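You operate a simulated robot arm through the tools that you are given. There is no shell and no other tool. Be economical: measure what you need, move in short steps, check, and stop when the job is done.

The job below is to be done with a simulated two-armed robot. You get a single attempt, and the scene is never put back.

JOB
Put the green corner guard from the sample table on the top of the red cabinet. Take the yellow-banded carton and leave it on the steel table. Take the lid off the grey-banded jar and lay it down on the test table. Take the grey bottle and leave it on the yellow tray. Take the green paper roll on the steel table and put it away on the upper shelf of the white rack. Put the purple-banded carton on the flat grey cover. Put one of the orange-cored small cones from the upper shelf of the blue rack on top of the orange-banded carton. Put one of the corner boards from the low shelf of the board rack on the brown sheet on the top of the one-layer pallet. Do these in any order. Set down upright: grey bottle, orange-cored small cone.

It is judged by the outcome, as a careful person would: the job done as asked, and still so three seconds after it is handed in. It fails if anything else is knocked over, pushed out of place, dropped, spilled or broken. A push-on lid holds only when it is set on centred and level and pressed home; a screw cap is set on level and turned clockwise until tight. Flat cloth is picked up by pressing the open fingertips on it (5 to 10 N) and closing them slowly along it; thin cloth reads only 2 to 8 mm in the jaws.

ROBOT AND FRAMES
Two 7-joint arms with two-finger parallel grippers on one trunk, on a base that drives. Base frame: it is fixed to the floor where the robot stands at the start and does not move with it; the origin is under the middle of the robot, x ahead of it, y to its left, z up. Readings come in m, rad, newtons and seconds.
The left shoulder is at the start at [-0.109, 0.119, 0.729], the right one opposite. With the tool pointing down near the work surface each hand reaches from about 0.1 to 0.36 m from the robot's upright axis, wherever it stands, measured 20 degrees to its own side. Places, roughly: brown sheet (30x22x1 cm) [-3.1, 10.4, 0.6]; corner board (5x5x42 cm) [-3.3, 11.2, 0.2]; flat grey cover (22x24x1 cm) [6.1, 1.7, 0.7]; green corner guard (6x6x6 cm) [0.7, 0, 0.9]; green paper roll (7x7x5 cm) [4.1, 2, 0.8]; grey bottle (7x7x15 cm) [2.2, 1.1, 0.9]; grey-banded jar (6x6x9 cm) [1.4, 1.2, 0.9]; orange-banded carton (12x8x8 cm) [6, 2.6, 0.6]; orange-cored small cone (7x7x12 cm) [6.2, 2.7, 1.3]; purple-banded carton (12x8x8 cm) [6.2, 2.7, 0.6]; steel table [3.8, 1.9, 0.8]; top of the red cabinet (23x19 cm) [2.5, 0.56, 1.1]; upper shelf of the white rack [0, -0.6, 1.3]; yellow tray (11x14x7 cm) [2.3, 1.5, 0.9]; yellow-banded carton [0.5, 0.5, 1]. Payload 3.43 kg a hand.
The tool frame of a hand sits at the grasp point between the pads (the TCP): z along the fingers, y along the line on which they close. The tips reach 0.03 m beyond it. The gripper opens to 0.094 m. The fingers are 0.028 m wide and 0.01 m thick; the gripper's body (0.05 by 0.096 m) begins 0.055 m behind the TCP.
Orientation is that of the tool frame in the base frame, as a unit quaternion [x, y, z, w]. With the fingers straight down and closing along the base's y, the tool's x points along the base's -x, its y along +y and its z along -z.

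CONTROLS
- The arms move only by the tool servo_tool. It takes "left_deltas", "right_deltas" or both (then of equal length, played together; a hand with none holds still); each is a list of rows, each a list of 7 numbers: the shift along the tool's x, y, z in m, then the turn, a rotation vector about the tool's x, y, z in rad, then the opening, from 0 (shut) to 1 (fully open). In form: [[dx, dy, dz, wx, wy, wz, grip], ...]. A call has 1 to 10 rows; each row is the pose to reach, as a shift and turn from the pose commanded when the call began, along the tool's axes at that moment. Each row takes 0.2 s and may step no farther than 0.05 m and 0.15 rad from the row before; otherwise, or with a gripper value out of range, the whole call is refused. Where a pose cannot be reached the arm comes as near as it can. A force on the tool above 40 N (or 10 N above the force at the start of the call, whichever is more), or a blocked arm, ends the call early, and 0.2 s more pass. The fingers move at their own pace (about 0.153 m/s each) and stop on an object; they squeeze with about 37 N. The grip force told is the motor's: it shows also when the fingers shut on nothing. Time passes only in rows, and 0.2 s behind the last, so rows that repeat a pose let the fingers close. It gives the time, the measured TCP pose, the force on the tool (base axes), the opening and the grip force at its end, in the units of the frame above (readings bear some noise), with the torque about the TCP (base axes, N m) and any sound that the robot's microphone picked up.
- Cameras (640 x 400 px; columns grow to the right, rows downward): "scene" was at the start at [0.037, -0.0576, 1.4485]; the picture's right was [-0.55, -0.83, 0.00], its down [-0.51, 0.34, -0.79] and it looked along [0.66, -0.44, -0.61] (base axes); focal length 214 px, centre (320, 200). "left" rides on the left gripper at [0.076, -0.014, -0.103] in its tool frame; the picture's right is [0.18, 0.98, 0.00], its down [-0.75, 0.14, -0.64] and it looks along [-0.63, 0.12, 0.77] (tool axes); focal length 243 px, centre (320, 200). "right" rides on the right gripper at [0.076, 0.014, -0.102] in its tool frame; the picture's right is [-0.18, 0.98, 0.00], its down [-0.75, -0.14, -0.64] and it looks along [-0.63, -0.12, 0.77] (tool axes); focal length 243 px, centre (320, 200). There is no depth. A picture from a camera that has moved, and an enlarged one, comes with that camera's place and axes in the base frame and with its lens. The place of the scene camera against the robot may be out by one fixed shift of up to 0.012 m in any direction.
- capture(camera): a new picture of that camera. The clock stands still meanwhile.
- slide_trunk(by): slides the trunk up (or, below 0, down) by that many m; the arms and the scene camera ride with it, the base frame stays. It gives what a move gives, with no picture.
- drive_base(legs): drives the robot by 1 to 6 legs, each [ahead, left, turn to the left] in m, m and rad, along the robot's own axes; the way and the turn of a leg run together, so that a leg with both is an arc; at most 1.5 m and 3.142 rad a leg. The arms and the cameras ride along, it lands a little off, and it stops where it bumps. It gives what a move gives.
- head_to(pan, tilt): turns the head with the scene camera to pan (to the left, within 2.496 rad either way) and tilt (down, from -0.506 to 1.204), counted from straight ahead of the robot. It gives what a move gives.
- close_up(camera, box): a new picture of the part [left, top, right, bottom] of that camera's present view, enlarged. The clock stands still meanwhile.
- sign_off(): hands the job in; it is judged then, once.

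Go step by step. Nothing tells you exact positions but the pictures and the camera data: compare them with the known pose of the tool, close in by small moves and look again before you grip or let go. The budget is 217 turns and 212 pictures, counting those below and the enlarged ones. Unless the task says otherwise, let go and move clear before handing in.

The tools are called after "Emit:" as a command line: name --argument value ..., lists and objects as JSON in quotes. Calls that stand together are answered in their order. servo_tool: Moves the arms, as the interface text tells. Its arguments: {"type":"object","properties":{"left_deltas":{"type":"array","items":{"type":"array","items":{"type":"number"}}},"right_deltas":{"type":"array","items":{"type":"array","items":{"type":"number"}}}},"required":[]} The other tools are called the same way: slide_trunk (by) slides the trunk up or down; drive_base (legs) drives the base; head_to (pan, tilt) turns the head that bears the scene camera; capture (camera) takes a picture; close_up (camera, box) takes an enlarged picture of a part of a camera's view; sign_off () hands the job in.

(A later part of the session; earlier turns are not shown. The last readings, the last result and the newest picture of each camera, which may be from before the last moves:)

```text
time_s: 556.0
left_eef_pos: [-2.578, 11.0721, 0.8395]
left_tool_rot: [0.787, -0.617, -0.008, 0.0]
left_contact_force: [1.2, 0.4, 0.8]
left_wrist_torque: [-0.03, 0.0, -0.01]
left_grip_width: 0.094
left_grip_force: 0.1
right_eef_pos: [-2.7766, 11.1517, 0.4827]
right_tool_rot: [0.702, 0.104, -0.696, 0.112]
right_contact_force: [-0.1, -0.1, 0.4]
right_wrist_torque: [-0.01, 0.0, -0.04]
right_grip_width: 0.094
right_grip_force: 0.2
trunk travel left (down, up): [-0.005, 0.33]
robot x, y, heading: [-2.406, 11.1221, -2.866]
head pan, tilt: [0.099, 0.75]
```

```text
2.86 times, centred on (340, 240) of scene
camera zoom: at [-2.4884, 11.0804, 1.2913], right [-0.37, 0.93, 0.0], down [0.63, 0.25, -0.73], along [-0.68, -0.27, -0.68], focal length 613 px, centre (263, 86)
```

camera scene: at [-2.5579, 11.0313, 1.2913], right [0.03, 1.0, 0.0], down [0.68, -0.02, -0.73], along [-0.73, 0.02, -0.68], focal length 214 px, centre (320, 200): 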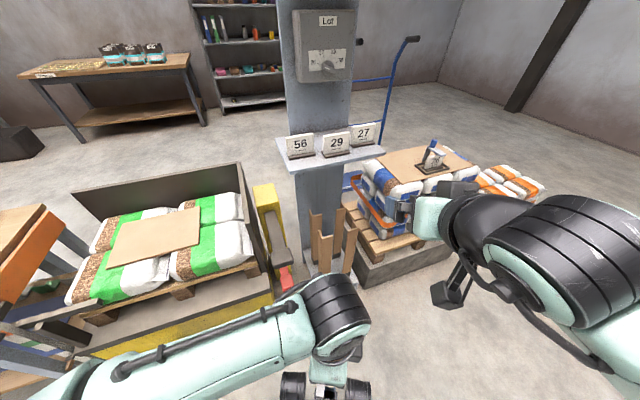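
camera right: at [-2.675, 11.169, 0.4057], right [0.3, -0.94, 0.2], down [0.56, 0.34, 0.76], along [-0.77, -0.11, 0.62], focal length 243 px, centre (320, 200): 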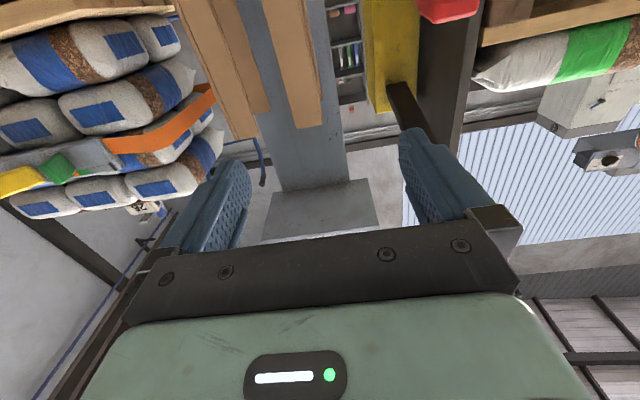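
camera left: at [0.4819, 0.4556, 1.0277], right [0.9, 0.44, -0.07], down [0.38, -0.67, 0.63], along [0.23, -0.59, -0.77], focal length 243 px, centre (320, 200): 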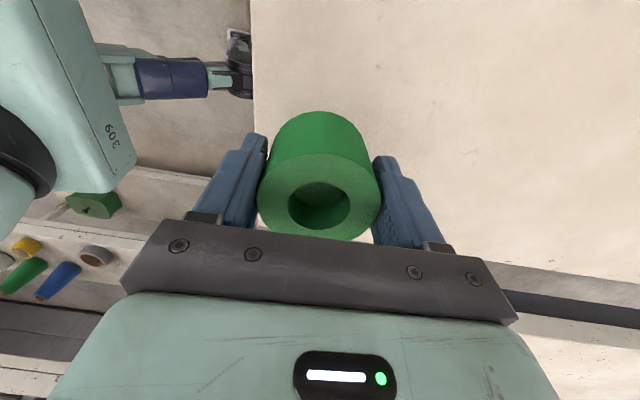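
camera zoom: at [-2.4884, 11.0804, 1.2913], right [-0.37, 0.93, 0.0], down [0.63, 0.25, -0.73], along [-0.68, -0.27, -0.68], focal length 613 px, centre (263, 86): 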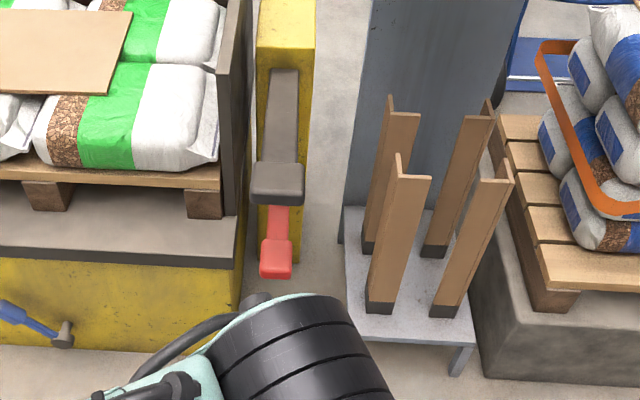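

Emit:
drive_base --legs '[[0.17, -0.016, 0]]'

Emit:
capture --camera "right"

```text
time_s: 557.5
left_eef_pos: [-2.7487, 11.041, 0.8403]
left_tool_rot: [0.786, -0.618, -0.008, 0.0]
left_contact_force: [0.6, 0.4, 0.1]
left_wrist_torque: [0.01, 0.03, 0.03]
left_grip_width: 0.094
left_grip_force: 0.1
right_eef_pos: [-2.9474, 11.1209, 0.4809]
right_tool_rot: [0.702, 0.104, -0.696, 0.111]
right_contact_force: [0.5, 0.0, -0.9]
right_wrist_torque: [-0.01, 0.0, -0.02]
right_grip_width: 0.0939
right_grip_force: 0.2
trunk travel left (down, up): [-0.005, 0.33]
robot x, y, heading: [-2.5794, 11.0916, -2.869]
head pan, tilt: [0.099, 0.75]
```

```text
25 pictures are left
camera right: at [-2.8452, 11.1377, 0.4056], right [0.29, -0.94, 0.2], down [0.56, 0.33, 0.76], along [-0.77, -0.11, 0.62], focal length 243 px, centre (320, 200)
```

right: 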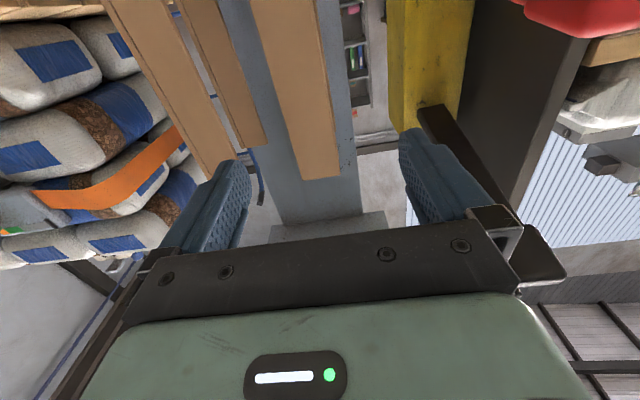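

Emit:
servo_tool --right_deltas '[[0, -0.0195, 0, 0, 0, 0, 1], [0, -0.0195, 0.04, 0, 0, 0, 1], [0, -0.0195, 0.08, 0, 0, 0, 1], [0, -0.0195, 0.11, 0, 0, 0, 1]]'

Emit:
capture --camera "right"

```text
time_s: 558.5
left_eef_pos: [-2.7493, 11.041, 0.8404]
left_tool_rot: [0.786, -0.618, -0.007, 0.0]
left_contact_force: [0.4, -0.4, -0.3]
left_wrist_torque: [0.0, 0.0, -0.02]
left_grip_width: 0.0939
left_grip_force: 0.1
right_eef_pos: [-3.0583, 11.1056, 0.4839]
right_tool_rot: [0.702, 0.104, -0.696, 0.112]
right_contact_force: [0.2, 0.0, 0.2]
right_wrist_torque: [0.0, 0.0, 0.03]
right_grip_width: 0.094
right_grip_force: 0.1
trunk travel left (down, up): [-0.005, 0.33]
robot x, y, heading: [-2.5782, 11.0876, -2.861]
head pan, tilt: [0.099, 0.75]
```

```text
24 pictures are left
camera right: at [-2.9564, 11.1226, 0.4062], right [0.29, -0.94, 0.2], down [0.56, 0.34, 0.76], along [-0.77, -0.11, 0.62], focal length 243 px, centre (320, 200)
```

right: 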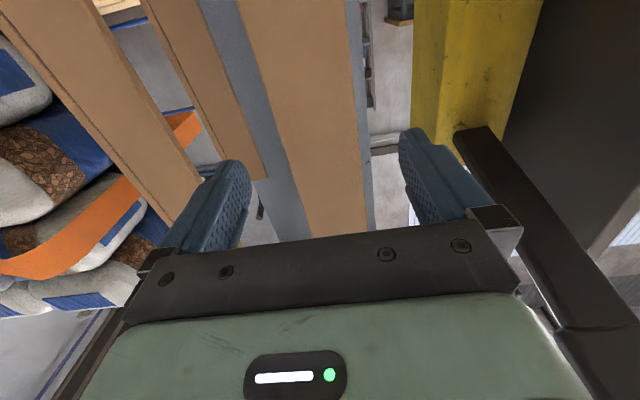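

Emit:
servo_tool --right_deltas '[[0, 0, 0.018, 0, 0, 0, 1], [0, 0, 0.033, 0, 0, 0, 1], [0, 0, 0.033, 0, 0, 0, 0], [0, 0, 0.033, 0, 0, 0, 0], [0, 0, 0.033, 0, 0, 0, 0]]'

Emit:
capture --camera "right"

```text
time_s: 559.6
left_eef_pos: [-2.7486, 11.0394, 0.839]
left_tool_rot: [0.786, -0.619, -0.007, 0.0]
left_contact_force: [-0.3, 0.0, 0.3]
left_wrist_torque: [0.0, 0.0, 0.01]
left_grip_width: 0.094
left_grip_force: 0.1
right_eef_pos: [-3.0895, 11.0952, 0.4813]
right_tool_rot: [0.701, 0.105, -0.697, 0.111]
right_contact_force: [-0.2, -1.2, 1.1]
right_wrist_torque: [0.04, 0.23, 0.04]
right_grip_width: 0.0495
right_grip_force: 37.0
trunk travel left (down, up): [-0.005, 0.33]
robot x, y, heading: [-2.5782, 11.0875, -2.873]
head pan, tilt: [0.099, 0.75]
```

```text
23 pictures are left
camera right: at [-2.9878, 11.1134, 0.4055], right [0.29, -0.94, 0.2], down [0.56, 0.33, 0.76], along [-0.77, -0.11, 0.63], focal length 243 px, centre (320, 200)
```

right: 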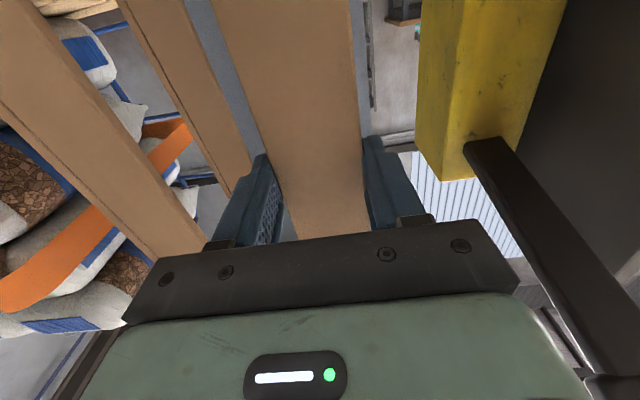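

Emit:
servo_tool --right_deltas '[[-0.008, 0, 0, 0, 0, 0, 0], [-0.016, 0, 0, 0, 0, 0, 0], [-0.03, 0, 0, 0, 0, 0, 0], [-0.05, 0, 0, 0, 0, 0, 0], [-0.07, 0, 0, 0, 0, 0, 0], [-0.09, 0, 0, 0, 0, 0, 0], [-0.11, 0, 0, 0, 0, 0, 0]]'

Emit:
close_up --camera "scene" --box '[240, 130, 440, 310]'

```text
time_s: 561.2
left_eef_pos: [-2.7475, 11.0415, 0.8407]
left_tool_rot: [0.786, -0.619, -0.007, 0.0]
left_contact_force: [0.3, 0.4, 0.7]
left_wrist_torque: [0.04, 0.03, -0.02]
left_grip_width: 0.094
left_grip_force: 0.0
right_eef_pos: [-3.0897, 11.0973, 0.5903]
right_tool_rot: [0.702, 0.103, -0.696, 0.111]
right_contact_force: [-0.1, -0.2, -2.6]
right_wrist_torque: [0.05, -0.08, 0.0]
right_grip_width: 0.0497
right_grip_force: 36.8
trunk travel left (down, up): [-0.005, 0.33]
robot x, y, heading: [-2.5767, 11.0873, -2.867]
head pan, tilt: [0.099, 0.75]
```

```text
2.22 times, centred on (340, 220) of scene
camera zoom: at [-2.6587, 11.0488, 1.2913], right [-0.37, 0.93, 0.0], down [0.63, 0.25, -0.73], along [-0.68, -0.27, -0.68], focal length 477 px, centre (276, 156)
```

zoom: 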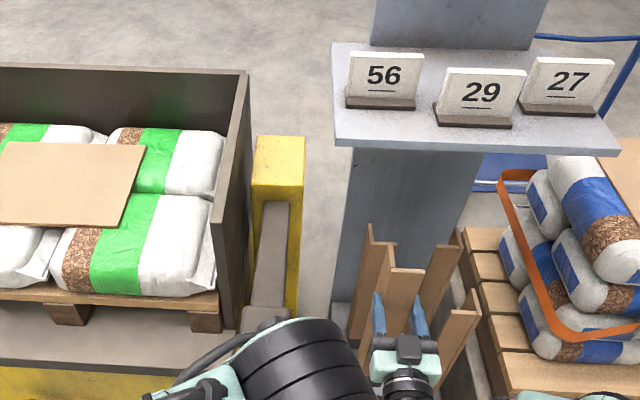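

Emit:
drive_base --legs '[[-0.35, 0, 0]]'

Emit:
slide_trunk --by 0.22

Emit:
servo_tool --left_deltas '[[0.04, 0, 0, 0, 0, 0, 1], [0.08, 0, 0, 0, 0, 0, 1], [0.12, 0, 0, 0, 0, 0, 1]]'

Emit:
drive_base --legs '[[0, 0.59, 0], [0.3, 0, 0]]'

Emit:
capture --camera "scene"

```text
time_s: 563.5
left_eef_pos: [-2.4125, 11.1358, 0.8399]
left_tool_rot: [0.786, -0.618, -0.006, 0.0]
left_contact_force: [-0.7, 0.4, 1.0]
left_wrist_torque: [0.02, 0.02, 0.0]
left_grip_width: 0.094
left_grip_force: 0.1
right_eef_pos: [-2.7555, 11.1922, 0.5903]
right_tool_rot: [0.702, 0.104, -0.696, 0.112]
right_contact_force: [0.6, 0.0, -2.6]
right_wrist_torque: [0.07, -0.07, -0.04]
right_grip_width: 0.0497
right_grip_force: 36.9
trunk travel left (down, up): [-0.005, 0.33]
robot x, y, heading: [-2.2416, 11.1869, -2.866]
head pan, tilt: [0.099, 0.75]
```

```text
time_s: 565.9
left_eef_pos: [-2.4128, 11.1354, 1.06]
left_tool_rot: [0.787, -0.617, -0.007, -0.001]
left_contact_force: [-0.1, 0.3, 0.4]
left_wrist_torque: [0.02, -0.04, 0.03]
left_grip_width: 0.0938
left_grip_force: 0.0
right_eef_pos: [-2.7542, 11.1929, 0.8108]
right_tool_rot: [0.702, 0.105, -0.696, 0.112]
right_contact_force: [-0.4, 0.1, -2.1]
right_wrist_torque: [0.08, -0.05, 0.04]
right_grip_width: 0.0497
right_grip_force: 37.0
trunk travel left (down, up): [-0.225, 0.11]
robot x, y, heading: [-2.2412, 11.1853, -2.867]
head pan, tilt: [0.099, 0.75]
```

```text
time_s: 566.6
left_eef_pos: [-2.3847, 11.0176, 1.0594]
left_tool_rot: [0.786, -0.618, -0.006, 0.0]
left_contact_force: [0.5, 0.3, 0.4]
left_wrist_torque: [0.02, 0.0, 0.02]
left_grip_width: 0.0941
left_grip_force: 0.0
right_eef_pos: [-2.7548, 11.1937, 0.809]
right_tool_rot: [0.701, 0.105, -0.696, 0.111]
right_contact_force: [0.1, -0.6, -2.7]
right_wrist_torque: [0.09, -0.01, 0.01]
right_grip_width: 0.0498
right_grip_force: 36.7
trunk travel left (down, up): [-0.225, 0.11]
robot x, y, heading: [-2.2413, 11.1866, -2.869]
head pan, tilt: [0.099, 0.75]
```

```text
time_s: 574.0
left_eef_pos: [-2.5113, 10.3649, 1.0598]
left_tool_rot: [0.784, -0.621, -0.006, 0.0]
left_contact_force: [0.0, -0.7, 0.1]
left_wrist_torque: [-0.04, -0.02, -0.01]
left_grip_width: 0.0938
left_grip_force: 0.0
right_eef_pos: [-2.88, 10.5394, 0.8108]
right_tool_rot: [0.702, 0.102, -0.696, 0.111]
right_contact_force: [-0.3, -0.8, -3.9]
right_wrist_torque: [0.01, -0.04, -0.01]
right_grip_width: 0.0497
right_grip_force: 36.9
trunk travel left (down, up): [-0.225, 0.11]
robot x, y, heading: [-2.3695, 10.529, -2.874]
head pan, tilt: [0.099, 0.75]
```

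```text
21 pictures are left
camera scene: at [-2.4022, 10.5011, 1.5136], right [-0.36, 0.93, 0.0], down [0.64, 0.25, -0.73], along [-0.68, -0.26, -0.68], focal length 214 px, centre (320, 200)
```

scene: 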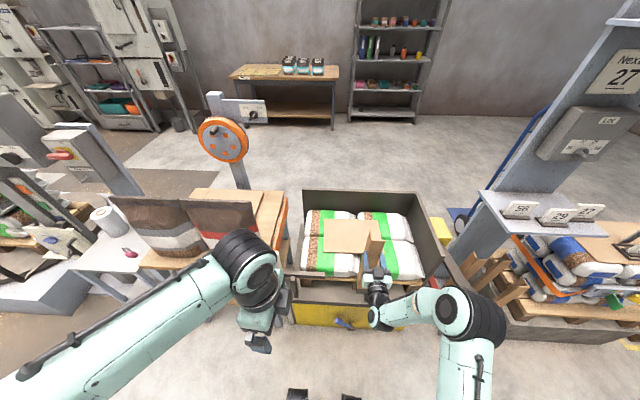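

Emit:
servo_tool --right_deltas '[[-0.02, 0, 0, 0, 0.15, 0, 0], [-0.04, 0, 0, 0, 0.3, 0, 0], [-0.06, 0, 0, 0, 0.45, 0, 0], [-0.07, 0, 0.01, 0, 0.6, 0, 0], [-0.07, 0, 0.02, 0, 0.75, 0, 0], [-0.07, 0, 0.03, 0, 0.9, 0, 0], [-0.07, 0, 0.04, 0, 1.05, 0, 0], [-0.07, 0, 0.05, 0, 1.2, 0, 0], [-0.07, 0, 0.06, 0, 1.35, 0, 0], [-0.07, 0, 0.07, 0, 1.5, 0, 0]]'

Emit:
capture --camera "scene"

```text
time_s: 576.2
left_eef_pos: [-2.5105, 10.363, 1.0596]
left_tool_rot: [0.784, -0.621, -0.009, -0.001]
left_contact_force: [1.2, -0.3, 0.0]
left_wrist_torque: [-0.01, 0.04, 0.02]
left_grip_width: 0.0941
left_grip_force: 0.2
right_eef_pos: [-2.9227, 10.5173, 0.8814]
right_tool_rot: [0.988, 0.149, -0.03, 0.009]
right_contact_force: [1.2, 0.4, -3.7]
right_wrist_torque: [-0.21, 0.76, 0.01]
right_grip_width: 0.0496
right_grip_force: 37.0
right hand out of reach, approached as far as the arm can: row 10
trunk travel left (down, up): [-0.225, 0.11]
robot x, y, heading: [-2.3679, 10.5292, -2.873]
head pan, tilt: [0.099, 0.75]
```

```text
20 pictures are left
camera scene: at [-2.3995, 10.5, 1.5137], right [-0.36, 0.93, 0.0], down [0.64, 0.25, -0.73], along [-0.68, -0.26, -0.68], focal length 214 px, centre (320, 200)
```

scene: 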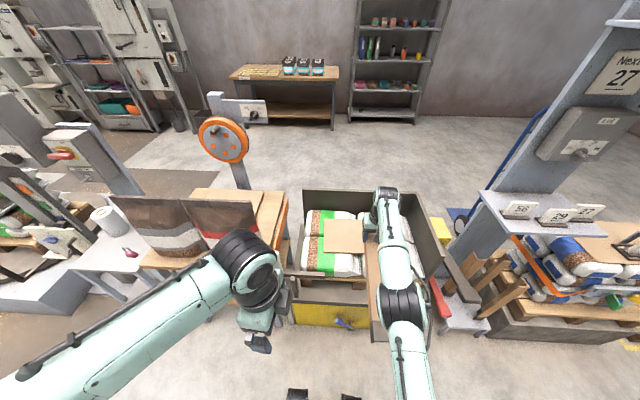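

Emit:
drive_base --legs '[[0.265, 0.049, 0]]'

Emit:
servo_tool --right_deltas '[[0, 0, 0.03, 0, 0.06, 0, 0], [0, 0, 0.07, 0, 0.06, 0, 0], [0, 0, 0.11, 0, 0.06, 0, 0], [0, 0, 0.14, 0, 0.06, 0, 0], [0, 0, 0.17, 0, 0.06, 0, 0]]'

Emit:
capture --camera "scene"

Emit:
capture --camera "right"

```text
time_s: 577.9
left_eef_pos: [-2.6901, 10.2785, 1.0588]
left_tool_rot: [0.783, -0.622, -0.006, 0.0]
left_contact_force: [0.2, -0.8, 0.2]
left_wrist_torque: [-0.06, 0.03, 0.0]
left_grip_width: 0.0939
left_grip_force: 0.1
right_eef_pos: [-3.1023, 10.4339, 0.8817]
right_tool_rot: [0.989, 0.146, -0.032, 0.011]
right_contact_force: [1.2, 0.8, -3.5]
right_wrist_torque: [-0.21, 0.71, 0.02]
right_grip_width: 0.0496
right_grip_force: 36.7
trunk travel left (down, up): [-0.225, 0.11]
robot x, y, heading: [-2.5426, 10.4412, -2.879]
head pan, tilt: [0.099, 0.75]
stopped in leg 1: the robot was blocked; the commanded pose is now the measured one
```

```text
time_s: 579.1
left_eef_pos: [-2.6923, 10.2783, 1.0589]
left_tool_rot: [0.783, -0.622, -0.004, 0.0]
left_contact_force: [0.1, -0.1, -0.3]
left_wrist_torque: [-0.01, 0.02, -0.02]
left_grip_width: 0.0938
left_grip_force: 0.0
right_eef_pos: [-3.1095, 10.4294, 0.7089]
right_tool_rot: [0.989, 0.146, -0.001, 0.006]
right_contact_force: [-0.4, 0.2, -2.8]
right_wrist_torque: [-0.19, 0.69, 0.03]
right_grip_width: 0.0497
right_grip_force: 36.8
right hand out of reach, approached as far as the arm can: row 5
trunk travel left (down, up): [-0.225, 0.11]
robot x, y, heading: [-2.5471, 10.4438, -2.88]
head pan, tilt: [0.099, 0.75]
```

```text
19 pictures are left
camera scene: at [-2.5801, 10.4138, 1.5136], right [-0.35, 0.94, 0.0], down [0.64, 0.24, -0.73], along [-0.68, -0.26, -0.68], focal length 214 px, centre (320, 200)
```

scene: 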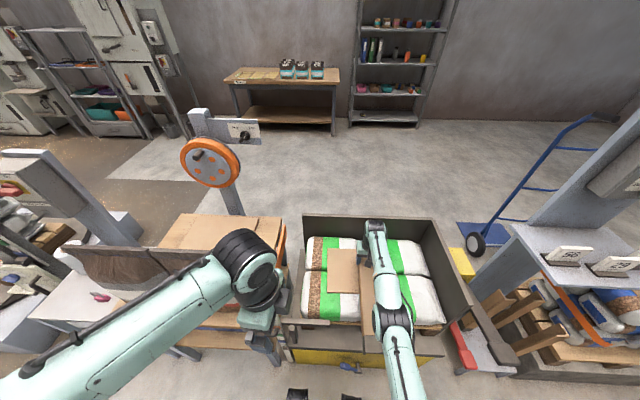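

```text
18 pictures are left
camera right: at [-3.0336, 10.4409, 0.8102], right [0.11, -0.99, 0.01], down [-0.76, -0.08, 0.64], along [-0.64, -0.08, -0.77], focal length 243 px, centre (320, 200)
```

right: 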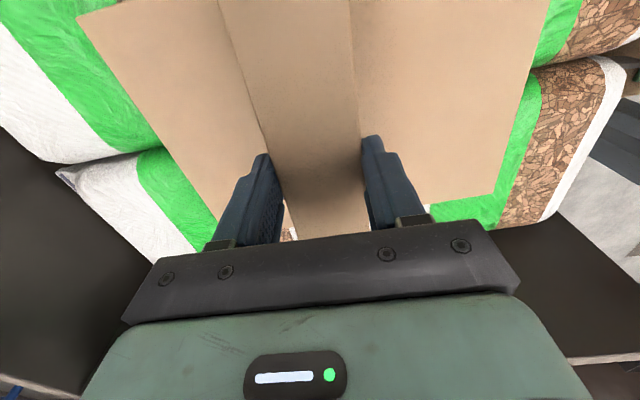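

Emit:
servo_tool --right_deltas '[[-0.02, 0, 0.01, 0, 0, 0, 0], [-0.04, 0, 0.02, 0, 0, 0, 0], [-0.04, 0, 0.03, 0, 0, 0, 0], [-0.04, 0, 0.035, 0, 0, 0, 0], [-0.04, 0, 0.04, 0, 0, 0, 0], [-0.04, 0, 0.045, 0, 0, 0, 0], [-0.04, 0, 0.05, 0, 0, 0, 0]]'

Emit:
capture --camera "right"

```text
time_s: 580.7
left_eef_pos: [-2.6897, 10.2765, 1.0596]
left_tool_rot: [0.783, -0.622, -0.006, -0.001]
left_contact_force: [-0.3, 0.6, -0.4]
left_wrist_torque: [-0.01, 0.02, 0.05]
left_grip_width: 0.0939
left_grip_force: 0.2
right_eef_pos: [-3.1043, 10.4207, 0.6731]
right_tool_rot: [0.989, 0.146, -0.009, 0.006]
right_contact_force: [-8.1, 5.5, 32.3]
right_wrist_torque: [-0.01, -0.62, 0.43]
right_grip_width: 0.0497
right_grip_force: 36.9
right hand out of reach, approached as far as the arm can: row 1, 2, 3, 4, 5, 6, 7
trunk travel left (down, up): [-0.225, 0.11]
robot x, y, heading: [-2.5486, 10.4453, -2.877]
head pan, tilt: [0.099, 0.75]
```

```text
17 pictures are left
camera right: at [-3.026, 10.4314, 0.773], right [0.11, -0.99, 0.01], down [-0.75, -0.07, 0.66], along [-0.65, -0.08, -0.75], focal length 243 px, centre (320, 200)
```

right: 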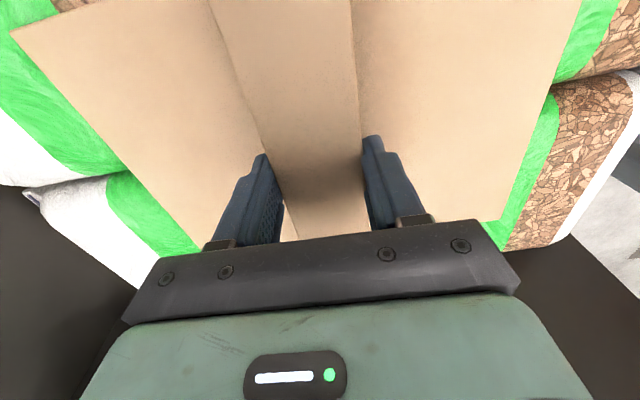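

Emit:
servo_tool --right_deltas '[[0, 0, -0.004, 0, 0, 0, 0], [0, 0, -0.004, 0, 0, 0, 0.6], [0, 0, -0.004, 0, 0, 0, 0.8], [0, 0, -0.004, 0, 0, 0, 1], [0, 0, -0.03, 0, 0, 0, 1], [0.01, 0, -0.07, 0, 0, 0, 1], [0.04, 0, -0.1, 0, 0, 0, 1]]'

Emit:
capture --camera "right"

Emit:
capture --camera "scene"

```text
time_s: 582.3
left_eef_pos: [-2.6915, 10.278, 1.0585]
left_tool_rot: [0.783, -0.623, -0.006, 0.0]
left_contact_force: [-0.2, 0.3, -1.2]
left_wrist_torque: [0.02, 0.0, 0.01]
left_grip_width: 0.0941
left_grip_force: 0.0
right_eef_pos: [-3.1026, 10.4165, 0.7655]
right_tool_rot: [0.989, 0.147, 0.0, 0.005]
right_contact_force: [0.1, 0.4, -0.4]
right_wrist_torque: [0.01, 0.03, 0.03]
right_grip_width: 0.0942
right_grip_force: 0.0
right hand out of reach, approached as far as the arm can: row 6, 7
trunk travel left (down, up): [-0.225, 0.11]
robot x, y, heading: [-2.5422, 10.4416, -2.882]
head pan, tilt: [0.099, 0.75]
```

```text
16 pictures are left
camera right: at [-3.0275, 10.4264, 0.8669], right [0.11, -0.99, 0.01], down [-0.76, -0.08, 0.64], along [-0.64, -0.08, -0.77], focal length 243 px, centre (320, 200)
```

right: 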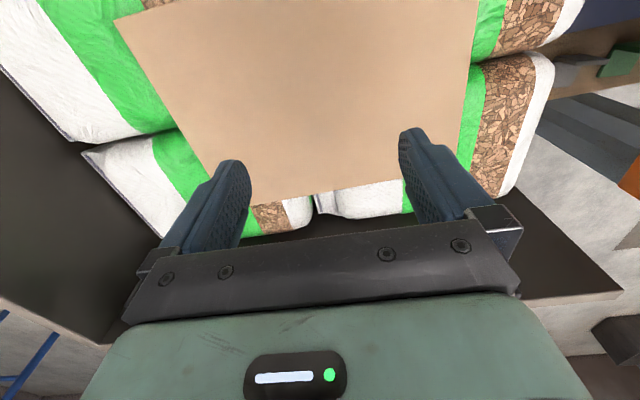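

```text
15 pictures are left
camera scene: at [-2.5795, 10.4136, 1.5136], right [-0.35, 0.94, 0.0], down [0.64, 0.24, -0.73], along [-0.68, -0.26, -0.68], focal length 214 px, centre (320, 200)
```

scene: 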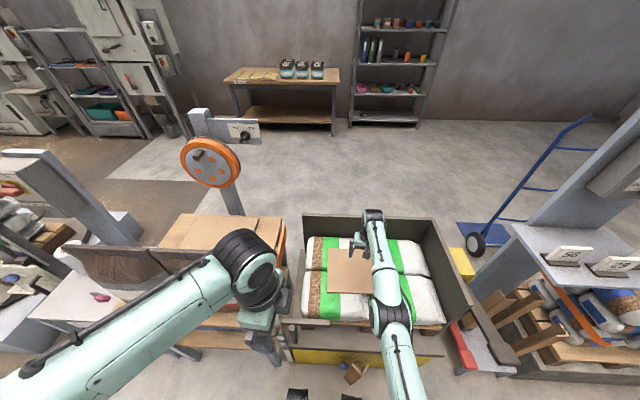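

Emit:
head_to --pan -0.1 --tilt 1.1

Emit:
capture --camera "scene"

```text
time_s: 583.1
left_eef_pos: [-2.6918, 10.2772, 1.058]
left_tool_rot: [0.783, -0.622, -0.005, -0.001]
left_contact_force: [0.7, -0.1, 0.7]
left_wrist_torque: [0.03, -0.01, 0.01]
left_grip_width: 0.0938
left_grip_force: 0.1
right_eef_pos: [-3.1031, 10.4162, 0.7647]
right_tool_rot: [0.989, 0.147, 0.0, 0.005]
right_contact_force: [0.0, 0.4, -0.4]
right_wrist_torque: [-0.02, -0.01, 0.0]
right_grip_width: 0.094
right_grip_force: 0.0
trunk travel left (down, up): [-0.225, 0.11]
robot x, y, heading: [-2.547, 10.4412, -2.876]
head pan, tilt: [-0.099, 1.1]
```

```text
14 pictures are left
camera scene: at [-2.5645, 10.4327, 1.4879], right [-0.16, 0.99, 0.0], down [0.88, 0.15, -0.45], along [-0.45, -0.07, -0.89], focal length 214 px, centre (320, 200)
```

scene: 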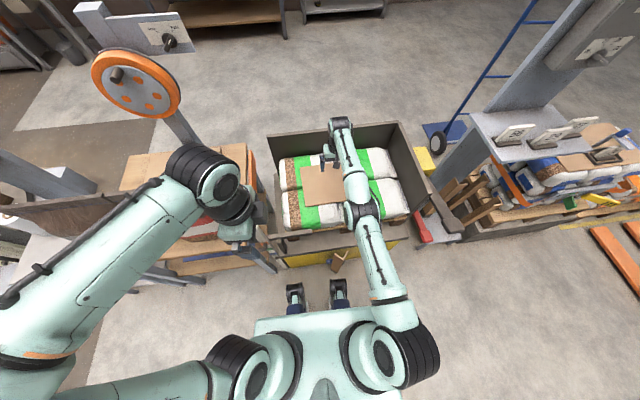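

Emit:
close_up --camera "scene" --box '[270, 220, 420, 320]'

```text
4.00 times, centred on (345, 270) of scene
camera zoom: at [-2.5645, 10.4327, 1.4879], right [-0.16, 0.99, 0.0], down [0.88, 0.15, -0.45], along [-0.45, -0.07, -0.89], focal length 858 px, centre (220, -80)
```

zoom: 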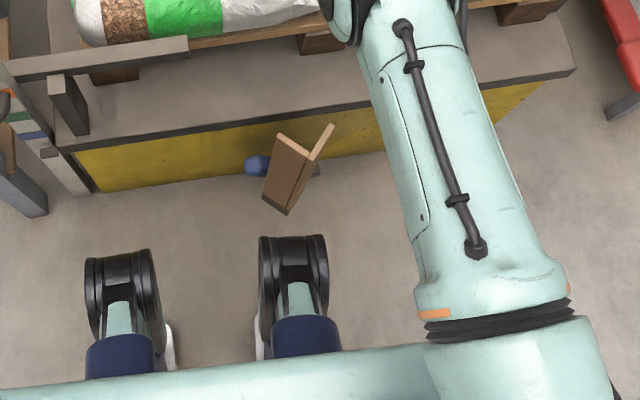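

Emit:
drive_base --legs '[[-0.3, 0, 0], [0, 0, -0.68], [-0.1, 0.346, 0]]'

Emit:
servo_tool --right_deltas '[[0.02, 0, 0, 0, -0.15, 0, 1], [0.04, 0, 0, 0, -0.3, 0, 1], [0.06, 0, 0, 0, -0.45, 0, 1], [0.08, 0, 0, 0, -0.6, 0, 1], [0.1, 0, 0, 0, -0.75, 0, 1], [0.12, 0, 0, 0, -0.9, 0, 1], [0.14, 0, 0, 0, -1.05, 0, 1], [0.16, 0, 0, 0, -1.2, 0, 1], [0.18, 0, 0, 0, -1.35, 0, 1], [0.2, 0, 0, 0, -1.5, 0, 1]]'

Emit:
slide_trunk --by -0.22

```text
time_s: 590.2
left_eef_pos: [-2.5292, 10.1232, 1.0589]
left_tool_rot: [-0.526, 0.851, 0.005, 0.003]
left_contact_force: [-0.4, -0.4, 0.3]
left_wrist_torque: [-0.02, -0.01, -0.01]
left_grip_width: 0.094
left_grip_force: 0.2
right_eef_pos: [-2.7585, 10.493, 0.7661]
right_tool_rot: [0.98, -0.198, -0.002, 0.005]
right_contact_force: [-1.0, 0.0, 0.3]
right_wrist_torque: [-0.02, -0.01, 0.02]
right_grip_width: 0.0937
right_grip_force: 0.0
trunk travel left (down, up): [-0.225, 0.11]
robot x, y, heading: [-2.3114, 10.1559, 2.712]
head pan, tilt: [-0.099, 1.1]
```

```text
time_s: 592.2
left_eef_pos: [-2.5287, 10.125, 1.0586]
left_tool_rot: [-0.527, 0.85, 0.004, 0.002]
left_contact_force: [-0.4, 0.3, -0.2]
left_wrist_torque: [-0.03, 0.02, 0.01]
left_grip_width: 0.0939
left_grip_force: 0.1
right_eef_pos: [-2.917, 10.466, 0.6456]
right_tool_rot: [0.834, -0.019, -0.514, -0.201]
right_contact_force: [2.8, -3.2, 5.2]
right_wrist_torque: [-0.37, 0.04, 0.29]
right_grip_width: 0.0938
right_grip_force: 0.1
right hand out of reach, approached as far as the arm can: row 1, 2, 3, 4, 5, 6, 7, 8, 9
trunk travel left (down, up): [-0.225, 0.11]
robot x, y, heading: [-2.3094, 10.1548, 2.717]
head pan, tilt: [-0.099, 1.1]
stopped in row 9 (right hand): the force on the tool passed its limit at 76 N (the readings are from after the stop); the commanded pose is now the measured one
```

```text
time_s: 592.7
left_eef_pos: [-2.5274, 10.1235, 1.0439]
left_tool_rot: [-0.526, 0.851, 0.004, 0.003]
left_contact_force: [0.0, 0.2, -0.5]
left_wrist_torque: [0.0, -0.05, -0.02]
left_grip_width: 0.094
left_grip_force: 0.0
right_eef_pos: [-2.9212, 10.4651, 0.6446]
right_tool_rot: [0.828, -0.019, -0.524, -0.199]
right_contact_force: [16.4, -1.8, 18.7]
right_wrist_torque: [-0.76, -0.14, 0.71]
right_grip_width: 0.0892
right_grip_force: 0.1
trunk travel left (down, up): [-0.21, 0.125]
robot x, y, heading: [-2.3079, 10.1607, 2.716]
head pan, tilt: [-0.099, 1.1]
stopped: the force on the tool passed its limit at 51 N (the readings are from after the stop); the commanded pose is now the measured one
```

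Emit:
servo_tool --right_deltas '[[-0.02, 0, -0.02, 0, 0, 0, 1], [-0.04, 0, -0.05, 0, 0, 0, 1], [-0.06, 0, -0.09, 0, 0, 0, 1], [-0.06, 0, -0.13, 0, 0, 0, 1], [-0.06, 0, -0.17, 0, 0, 0, 1]]'

Emit:
capture --camera "scene"

```text
time_s: 593.9
left_eef_pos: [-2.5296, 10.124, 1.042]
left_tool_rot: [-0.526, 0.851, 0.004, 0.004]
left_contact_force: [-0.4, -0.2, 0.7]
left_wrist_torque: [0.01, 0.02, 0.0]
left_grip_width: 0.0941
left_grip_force: 0.0
right_eef_pos: [-2.9505, 10.4156, 0.7216]
right_tool_rot: [0.83, -0.02, -0.521, -0.199]
right_contact_force: [-0.2, -0.1, -0.1]
right_wrist_torque: [0.02, -0.01, 0.0]
right_grip_width: 0.0938
right_grip_force: 0.2
right hand out of reach, approached as far as the arm can: row 1, 2, 3, 4, 5
trunk travel left (down, up): [-0.21, 0.125]
robot x, y, heading: [-2.3098, 10.156, 2.707]
head pan, tilt: [-0.099, 1.1]
```

```text
12 pictures are left
camera scene: at [-2.3263, 10.1617, 1.4735], right [0.5, 0.86, 0.0], down [0.77, -0.45, -0.45], along [-0.39, 0.23, -0.89], focal length 214 px, centre (320, 200)
```

scene: 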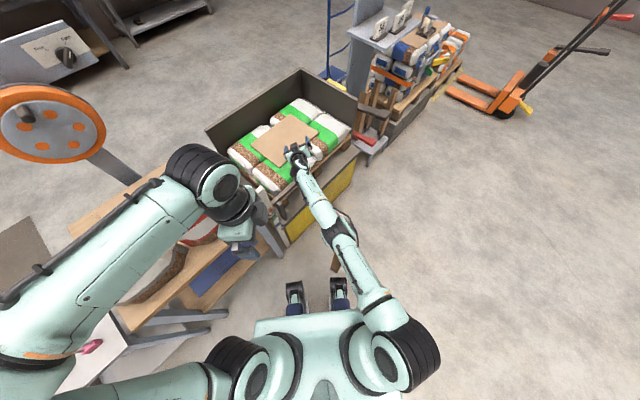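

Emit:
servo_tool --right_deltas '[[0.0, 0, -0.04, 0, 0.12, 0, 1], [0.01, 0, -0.08, 0, 0.24, 0, 1], [0.02, 0, -0.12, 0, 0.36, 0, 1], [0.03, 0, -0.16, 0, 0.36, 0, 1], [0.04, 0, -0.2, 0, 0.36, 0, 1], [0.05, 0, -0.24, 0, 0.36, 0, 1]]'

```text
time_s: 595.3
left_eef_pos: [-2.5293, 10.1236, 1.0438]
left_tool_rot: [-0.526, 0.851, 0.004, 0.004]
left_contact_force: [-0.3, 0.5, 0.1]
left_wrist_torque: [0.02, 0.0, 0.01]
left_grip_width: 0.0938
left_grip_force: 0.0
right_eef_pos: [-2.9215, 10.3383, 0.7602]
right_tool_rot: [0.91, -0.054, -0.363, -0.193]
right_contact_force: [0.4, 0.1, 0.5]
right_wrist_torque: [0.0, -0.01, 0.0]
right_grip_width: 0.094
right_grip_force: 0.0
right hand out of reach, approached as far as the arm can: row 1, 2, 3, 4, 5, 6
trunk travel left (down, up): [-0.21, 0.125]
robot x, y, heading: [-2.3167, 10.1559, 2.719]
head pan, tilt: [-0.099, 1.1]
```

Emit:
servo_tool --right_deltas '[[0.03, -0.018, -0.022, 0, 0, 0.07, 1], [0.06, -0.036, -0.045, 0, 0, 0.14, 1], [0.09, -0.054, -0.067, 0, 0, 0.21, 1], [0.12, -0.072, -0.09, 0, 0, 0.28, 1], [0.15, -0.09, -0.112, 0, 0, 0.35, 1], [0.18, -0.109, -0.135, 0, 0, 0.43, 1]]'

```text
time_s: 596.7
left_eef_pos: [-2.5302, 10.125, 1.0443]
left_tool_rot: [-0.526, 0.85, 0.004, 0.003]
left_contact_force: [0.1, -0.7, 1.0]
left_wrist_torque: [0.02, -0.01, 0.01]
left_grip_width: 0.0939
left_grip_force: 0.1
right_eef_pos: [-2.9214, 10.4107, 0.7612]
right_tool_rot: [0.877, -0.249, -0.396, -0.11]
right_contact_force: [-0.8, -0.6, -0.2]
right_wrist_torque: [-0.02, 0.0, 0.0]
right_grip_width: 0.0942
right_grip_force: 0.0
right hand out of reach, approached as far as the arm can: row 1, 2, 3, 4, 5, 6
trunk travel left (down, up): [-0.21, 0.125]
robot x, y, heading: [-2.3118, 10.1565, 2.714]
head pan, tilt: [-0.099, 1.1]
```

Emit:
servo_tool --right_deltas '[[0, 0, -0.04, 0, 0.14, 0, 1], [0, 0, -0.08, 0, 0.28, 0, 1], [0, 0, -0.12, 0, 0.42, 0, 1], [0, 0, -0.16, 0, 0.56, 0, 1], [0, 0, -0.2, 0, 0.7, 0, 1], [0, 0, -0.24, 0, 0.84, 0, 1], [0, 0, -0.28, 0, 0.98, 0, 1], [0, 0, -0.32, 0, 1.1, 0, 1], [0, 0, -0.36, 0, 1.2, 0, 1], [0, 0, -0.4, 0, 1.3, 0, 1]]'

Emit:
capture --camera "scene"

```text
time_s: 598.9
left_eef_pos: [-2.5303, 10.1235, 1.0425]
left_tool_rot: [-0.526, 0.85, 0.004, 0.004]
left_contact_force: [0.7, 0.0, -0.1]
left_wrist_torque: [0.01, -0.02, 0.03]
left_grip_width: 0.0941
left_grip_force: 0.1
right_eef_pos: [-2.6522, 10.2523, 1.0048]
right_tool_rot: [0.941, -0.265, 0.2, 0.058]
right_contact_force: [-0.4, 0.4, 0.6]
right_wrist_torque: [-0.02, -0.04, 0.03]
right_grip_width: 0.0942
right_grip_force: 0.1
right hand out of reach, approached as far as the arm can: row 1, 2, 3, 4, 5, 7, 8, 9, 10
trunk travel left (down, up): [-0.21, 0.125]
robot x, y, heading: [-2.3159, 10.1541, 2.715]
head pan, tilt: [-0.099, 1.1]
```

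```text
11 pictures are left
camera scene: at [-2.3275, 10.1613, 1.4735], right [0.5, 0.86, 0.0], down [0.77, -0.45, -0.45], along [-0.39, 0.23, -0.89], focal length 214 px, centre (320, 200)
```

scene: 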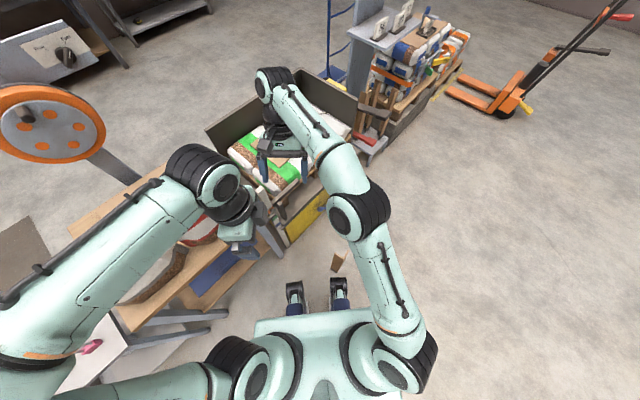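

Emit:
servo_tool --right_deltas '[[0.03, -0.04, 0, 0, -0.1, 0, 1], [0.06, -0.075, 0, 0, -0.2, 0, 1], [0.09, -0.11, 0, 0, -0.3, 0, 1], [0.12, -0.14, 0, 0, -0.4, 0, 1]]'

Emit:
capture --camera "right"

```text
time_s: 599.9
left_eef_pos: [-2.5273, 10.1241, 1.044]
left_tool_rot: [-0.526, 0.85, 0.005, 0.002]
left_contact_force: [0.4, 0.1, -0.1]
left_wrist_torque: [0.02, -0.02, 0.01]
left_grip_width: 0.094
left_grip_force: 0.1
right_eef_pos: [-2.4894, 10.315, 1.0545]
right_tool_rot: [0.962, -0.272, 0.023, 0.008]
right_contact_force: [0.8, -0.2, 0.1]
right_wrist_torque: [0.01, 0.0, 0.01]
right_grip_width: 0.0939
right_grip_force: 0.2
trunk travel left (down, up): [-0.21, 0.125]
robot x, y, heading: [-2.31, 10.1539, 2.716]
head pan, tilt: [-0.099, 1.1]
```

```text
10 pictures are left
camera right: at [-2.4364, 10.268, 1.1613], right [-0.67, -0.74, -0.01], down [-0.59, 0.53, 0.6], along [-0.45, 0.41, -0.8], focal length 243 px, centre (320, 200)
```

right: 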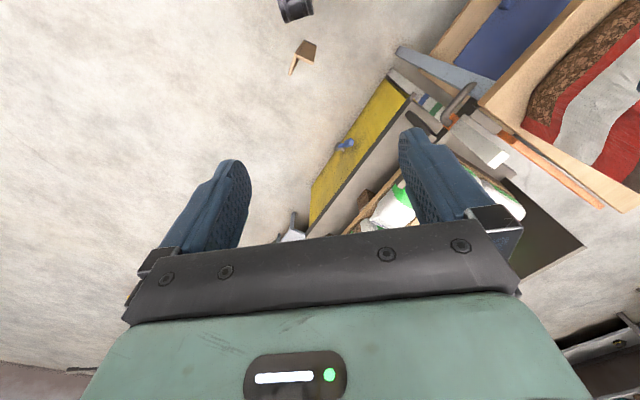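

Emit:
close_up --camera "right" --box '[240, 0, 400, 100]'

```text
4.00 times, centred on (320, 50) of right
camera zoom: at [-2.4364, 10.268, 1.1613], right [-0.67, -0.74, -0.01], down [-0.59, 0.53, 0.6], along [-0.45, 0.41, -0.8], focal length 970 px, centre (320, 800)
```

zoom: 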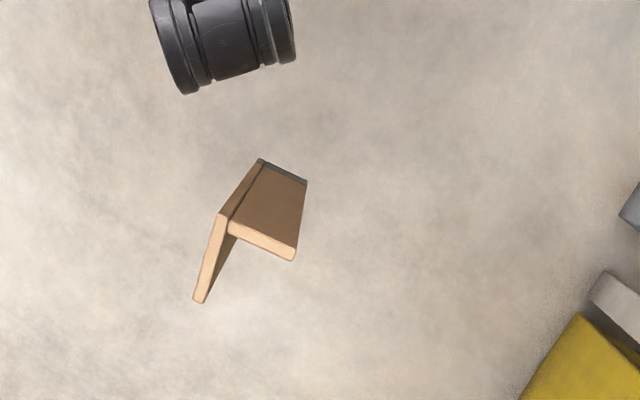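

Emit:
servo_tool --right_deltas '[[-0.004, -0.02, 0.02, 0, -0.048, 0.1, 1], [-0.008, -0.04, 0.05, 0, -0.048, 0.22, 1], [-0.012, -0.0675, 0.08, 0, -0.048, 0.34, 1], [-0.012, -0.0675, 0.12, 0, -0.048, 0.46, 0.8], [-0.012, -0.0675, 0.16, 0, -0.048, 0.58, 0.6], [-0.012, -0.0675, 0.2, 0, -0.048, 0.65, 0.5], [-0.012, -0.0675, 0.245, 0, -0.048, 0.65, 0.5], [-0.012, -0.0675, 0.29, 0, -0.048, 0.65, 0.5], [-0.012, -0.0675, 0.335, 0, -0.048, 0.65, 0.5], [-0.012, -0.0675, 0.38, 0, -0.048, 0.65, 0.5]]'

Emit:
capture --camera "right"

```text
time_s: 602.1
left_eef_pos: [-2.5295, 10.1242, 1.0438]
left_tool_rot: [-0.526, 0.85, 0.005, 0.004]
left_contact_force: [-0.5, 0.3, 0.0]
left_wrist_torque: [0.02, 0.01, 0.0]
left_grip_width: 0.0944
left_grip_force: 0.0
right_eef_pos: [-2.447, 10.3679, 0.6779]
right_tool_rot: [0.826, -0.564, 0.003, -0.005]
right_contact_force: [0.6, -0.5, -0.5]
right_wrist_torque: [-0.01, 0.02, -0.02]
right_grip_width: 0.0469
right_grip_force: 0.0
trunk travel left (down, up): [-0.21, 0.125]
robot x, y, heading: [-2.3108, 10.1573, 2.711]
head pan, tilt: [-0.099, 1.1]
```

```text
8 pictures are left
camera right: at [-2.4346, 10.2918, 0.7781], right [-0.98, -0.19, -0.01], down [-0.15, 0.75, 0.65], along [-0.11, 0.64, -0.76], focal length 243 px, centre (320, 200)
```

right: 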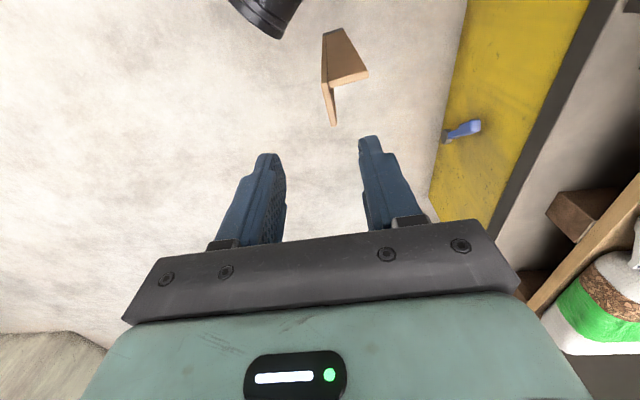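

Emit:
servo_tool --right_deltas '[[-0.01, 0.003, 0.04, 0, 0, 0, 0.5], [-0.017, 0.005, 0.08, 0, 0, 0, 0.5], [-0.017, 0.005, 0.12, 0, 0, 0, 0.5]]'

Emit:
capture --camera "right"

```text
time_s: 602.9
left_eef_pos: [-2.5301, 10.1232, 1.0426]
left_tool_rot: [-0.526, 0.851, 0.004, 0.003]
left_contact_force: [0.0, 0.8, 1.0]
left_wrist_torque: [0.0, 0.0, 0.01]
left_grip_width: 0.0939
left_grip_force: 0.0
right_eef_pos: [-2.4572, 10.3849, 0.5564]
right_tool_rot: [0.826, -0.564, 0.002, -0.006]
right_contact_force: [-0.2, -0.2, 0.5]
right_wrist_torque: [-0.03, 0.01, 0.01]
right_grip_width: 0.0469
right_grip_force: 0.1
trunk travel left (down, up): [-0.21, 0.125]
robot x, y, heading: [-2.3138, 10.1592, 2.709]
head pan, tilt: [-0.099, 1.1]
```

```text
7 pictures are left
camera right: at [-2.445, 10.3085, 0.6577], right [-0.98, -0.19, -0.01], down [-0.15, 0.75, 0.65], along [-0.11, 0.64, -0.76], focal length 243 px, centre (320, 200)
```

right: 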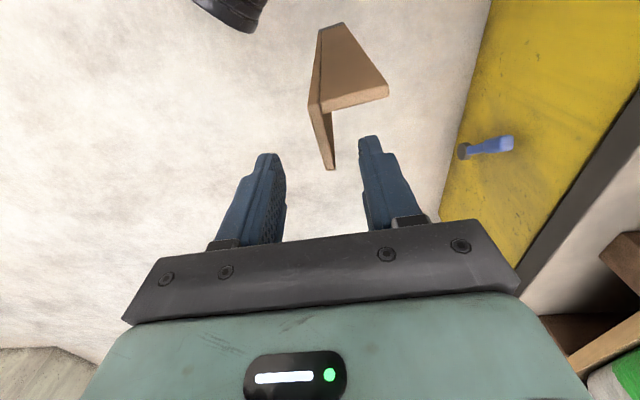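

Emit:
servo_tool --right_deltas '[[0, 0.001, 0.04, 0, 0, 0, 0.5], [0, 0.001, 0.078, 0, 0, 0, 0.5], [0, 0.001, 0.078, 0, 0, 0, 0], [0, 0.001, 0.078, 0, 0, 0, 0], [0, 0.001, 0.078, 0, 0, 0, 0], [0, 0.001, 0.07, 0, 0, 0, 0], [0, 0.001, 0.055, 0, 0, 0, 0], [0, 0.001, 0.03, 0, 0, 0, 0]]'

```text
time_s: 604.7
left_eef_pos: [-2.5293, 10.1252, 1.0433]
left_tool_rot: [-0.526, 0.85, 0.005, 0.004]
left_contact_force: [0.2, -0.4, 0.8]
left_wrist_torque: [0.0, 0.01, 0.02]
left_grip_width: 0.0939
left_grip_force: 0.0
right_eef_pos: [-2.4557, 10.3831, 0.5247]
right_tool_rot: [0.825, -0.565, 0.003, -0.007]
right_contact_force: [-1.1, 0.3, -3.1]
right_wrist_torque: [0.03, -0.04, 0.03]
right_grip_width: 0.012
right_grip_force: 37.4
trunk travel left (down, up): [-0.21, 0.125]
robot x, y, heading: [-2.3122, 10.1612, 2.71]
head pan, tilt: [-0.099, 1.1]
```

Emit:
slide_trunk --by 0.12

Emit:
servo_tool --right_deltas '[[0, 0, -0.045, 0, 0, 0, 0], [0, 0, -0.09, 0, 0, 0, 0], [0, 0, -0.135, 0, 0, 0, 0], [0, 0, -0.18, 0, 0, 0, 0], [0, 0, -0.225, 0, 0, 0, 0], [0, 0, -0.27, 0, 0, 0, 0], [0, 0, -0.315, 0, 0, 0, 0], [0, 0, -0.36, 0, 0, 0, 0], [0, 0, -0.405, 0, 0, 0, 0], [0, 0, -0.45, 0, 0, 0, 0]]'

```text
time_s: 606.2
left_eef_pos: [-2.5275, 10.124, 1.1629]
left_tool_rot: [-0.527, 0.85, 0.004, 0.003]
left_contact_force: [0.4, 0.5, -0.4]
left_wrist_torque: [0.03, 0.06, -0.02]
left_grip_width: 0.0941
left_grip_force: 0.0
right_eef_pos: [-2.4554, 10.384, 0.6459]
right_tool_rot: [0.826, -0.564, 0.004, -0.007]
right_contact_force: [-0.3, 0.2, -3.7]
right_wrist_torque: [0.02, -0.03, 0.04]
right_grip_width: 0.012
right_grip_force: 37.0
trunk travel left (down, up): [-0.33, 0.005]
robot x, y, heading: [-2.3107, 10.1572, 2.71]
head pan, tilt: [-0.099, 1.1]
```

```text
time_s: 608.4
left_eef_pos: [-2.5295, 10.1244, 1.1635]
left_tool_rot: [-0.526, 0.851, 0.004, 0.003]
left_contact_force: [0.6, 0.4, -0.3]
left_wrist_torque: [0.02, 0.01, 0.03]
left_grip_width: 0.094
left_grip_force: 0.0
right_eef_pos: [-2.4614, 10.3781, 1.097]
right_tool_rot: [0.825, -0.565, 0.003, -0.006]
right_contact_force: [0.0, -0.1, -2.2]
right_wrist_torque: [0.02, -0.03, -0.04]
right_grip_width: 0.012
right_grip_force: 36.7
trunk travel left (down, up): [-0.33, 0.005]
robot x, y, heading: [-2.3106, 10.1606, 2.713]
head pan, tilt: [-0.099, 1.1]
```

Emit:
drive_base --legs '[[-0.08, 0, 0], [0, 0, 0.694], [0.065, -0.363, 0]]'

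Emit:
head_to --pan 0.0 --tilt 0.8

Emit:
capture --camera "scene"

```text
time_s: 614.8
left_eef_pos: [-2.5459, 10.2973, 1.1647]
left_tool_rot: [0.785, -0.62, -0.005, -0.003]
left_contact_force: [0.1, 0.6, 0.2]
left_wrist_torque: [-0.02, -0.02, 0.01]
left_grip_width: 0.094
left_grip_force: 0.1
right_eef_pos: [-2.6565, 10.5366, 1.0955]
right_tool_rot: [0.968, -0.249, 0.002, -0.007]
right_contact_force: [-0.5, 0.0, -3.6]
right_wrist_torque: [0.03, 0.02, 0.01]
right_grip_width: 0.012
right_grip_force: 36.2
trunk travel left (down, up): [-0.33, 0.005]
robot x, y, heading: [-2.3963, 10.4652, -2.87]
head pan, tilt: [-0.099, 1.1]
```

```text
time_s: 615.6
left_eef_pos: [-2.5459, 10.2962, 1.1637]
left_tool_rot: [0.784, -0.62, -0.005, -0.002]
left_contact_force: [0.0, 0.2, -0.4]
left_wrist_torque: [-0.01, 0.01, 0.0]
left_grip_width: 0.0942
left_grip_force: 0.1
right_eef_pos: [-2.6581, 10.5351, 1.0948]
right_tool_rot: [0.969, -0.249, 0.001, -0.008]
right_contact_force: [0.0, -0.9, -2.2]
right_wrist_torque: [0.05, 0.01, 0.03]
right_grip_width: 0.0121
right_grip_force: 37.2
trunk travel left (down, up): [-0.33, 0.005]
robot x, y, heading: [-2.3973, 10.4615, -2.871]
head pan, tilt: [0.0, 0.799]
```

```text
6 pictures are left
camera scene: at [-2.4333, 10.4429, 1.6202], right [-0.26, 0.96, 0.0], down [0.69, 0.19, -0.7], along [-0.67, -0.18, -0.72], focal length 214 px, centre (320, 200)
```

scene: 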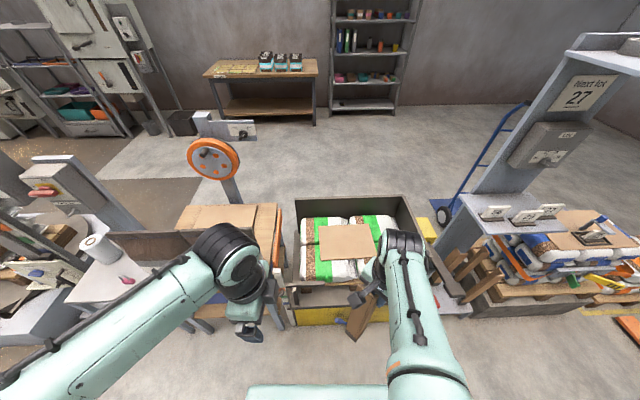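

Emit:
drive_base --legs '[[0.14, -0.005, 0]]'

Emit:
servo_tool --right_deltas '[[-0.03, 0.029, 0, 0, 0, 0, 0], [-0.06, 0.058, 0, 0, 0, 0, 0], [-0.09, 0.088, 0, 0, 0, 0, 0], [-0.12, 0.117, 0, 0, 0, 0, 0], [-0.15, 0.146, 0, 0, 0, 0, 0], [-0.17, 0.166, 0, 0, 0, 0, 0]]'

```text
time_s: 616.9
left_eef_pos: [-2.6785, 10.2679, 1.1634]
left_tool_rot: [0.785, -0.62, -0.005, -0.002]
left_contact_force: [0.5, 0.2, 0.2]
left_wrist_torque: [-0.01, 0.03, -0.01]
left_grip_width: 0.094
left_grip_force: 0.0
right_eef_pos: [-2.7901, 10.5053, 1.0943]
right_tool_rot: [0.969, -0.249, 0.002, -0.008]
right_contact_force: [-0.4, -0.3, -3.2]
right_wrist_torque: [0.03, 0.03, 0.0]
right_grip_width: 0.0121
right_grip_force: 37.0
trunk travel left (down, up): [-0.33, 0.005]
robot x, y, heading: [-2.5324, 10.4288, -2.877]
head pan, tilt: [0.0, 0.799]
```

```text
time_s: 618.3
left_eef_pos: [-2.6795, 10.266, 1.1636]
left_tool_rot: [0.785, -0.62, -0.005, -0.001]
left_contact_force: [0.4, -0.1, 0.3]
left_wrist_torque: [0.0, -0.01, 0.0]
left_grip_width: 0.094
left_grip_force: 0.1
right_eef_pos: [-3.0208, 10.4419, 1.0921]
right_tool_rot: [0.969, -0.249, 0.002, -0.006]
right_contact_force: [0.1, -0.1, -2.3]
right_wrist_torque: [0.03, 0.04, 0.01]
right_grip_width: 0.0122
right_grip_force: 36.9
trunk travel left (down, up): [-0.33, 0.005]
robot x, y, heading: [-2.5326, 10.4327, -2.876]
head pan, tilt: [0.0, 0.799]
```

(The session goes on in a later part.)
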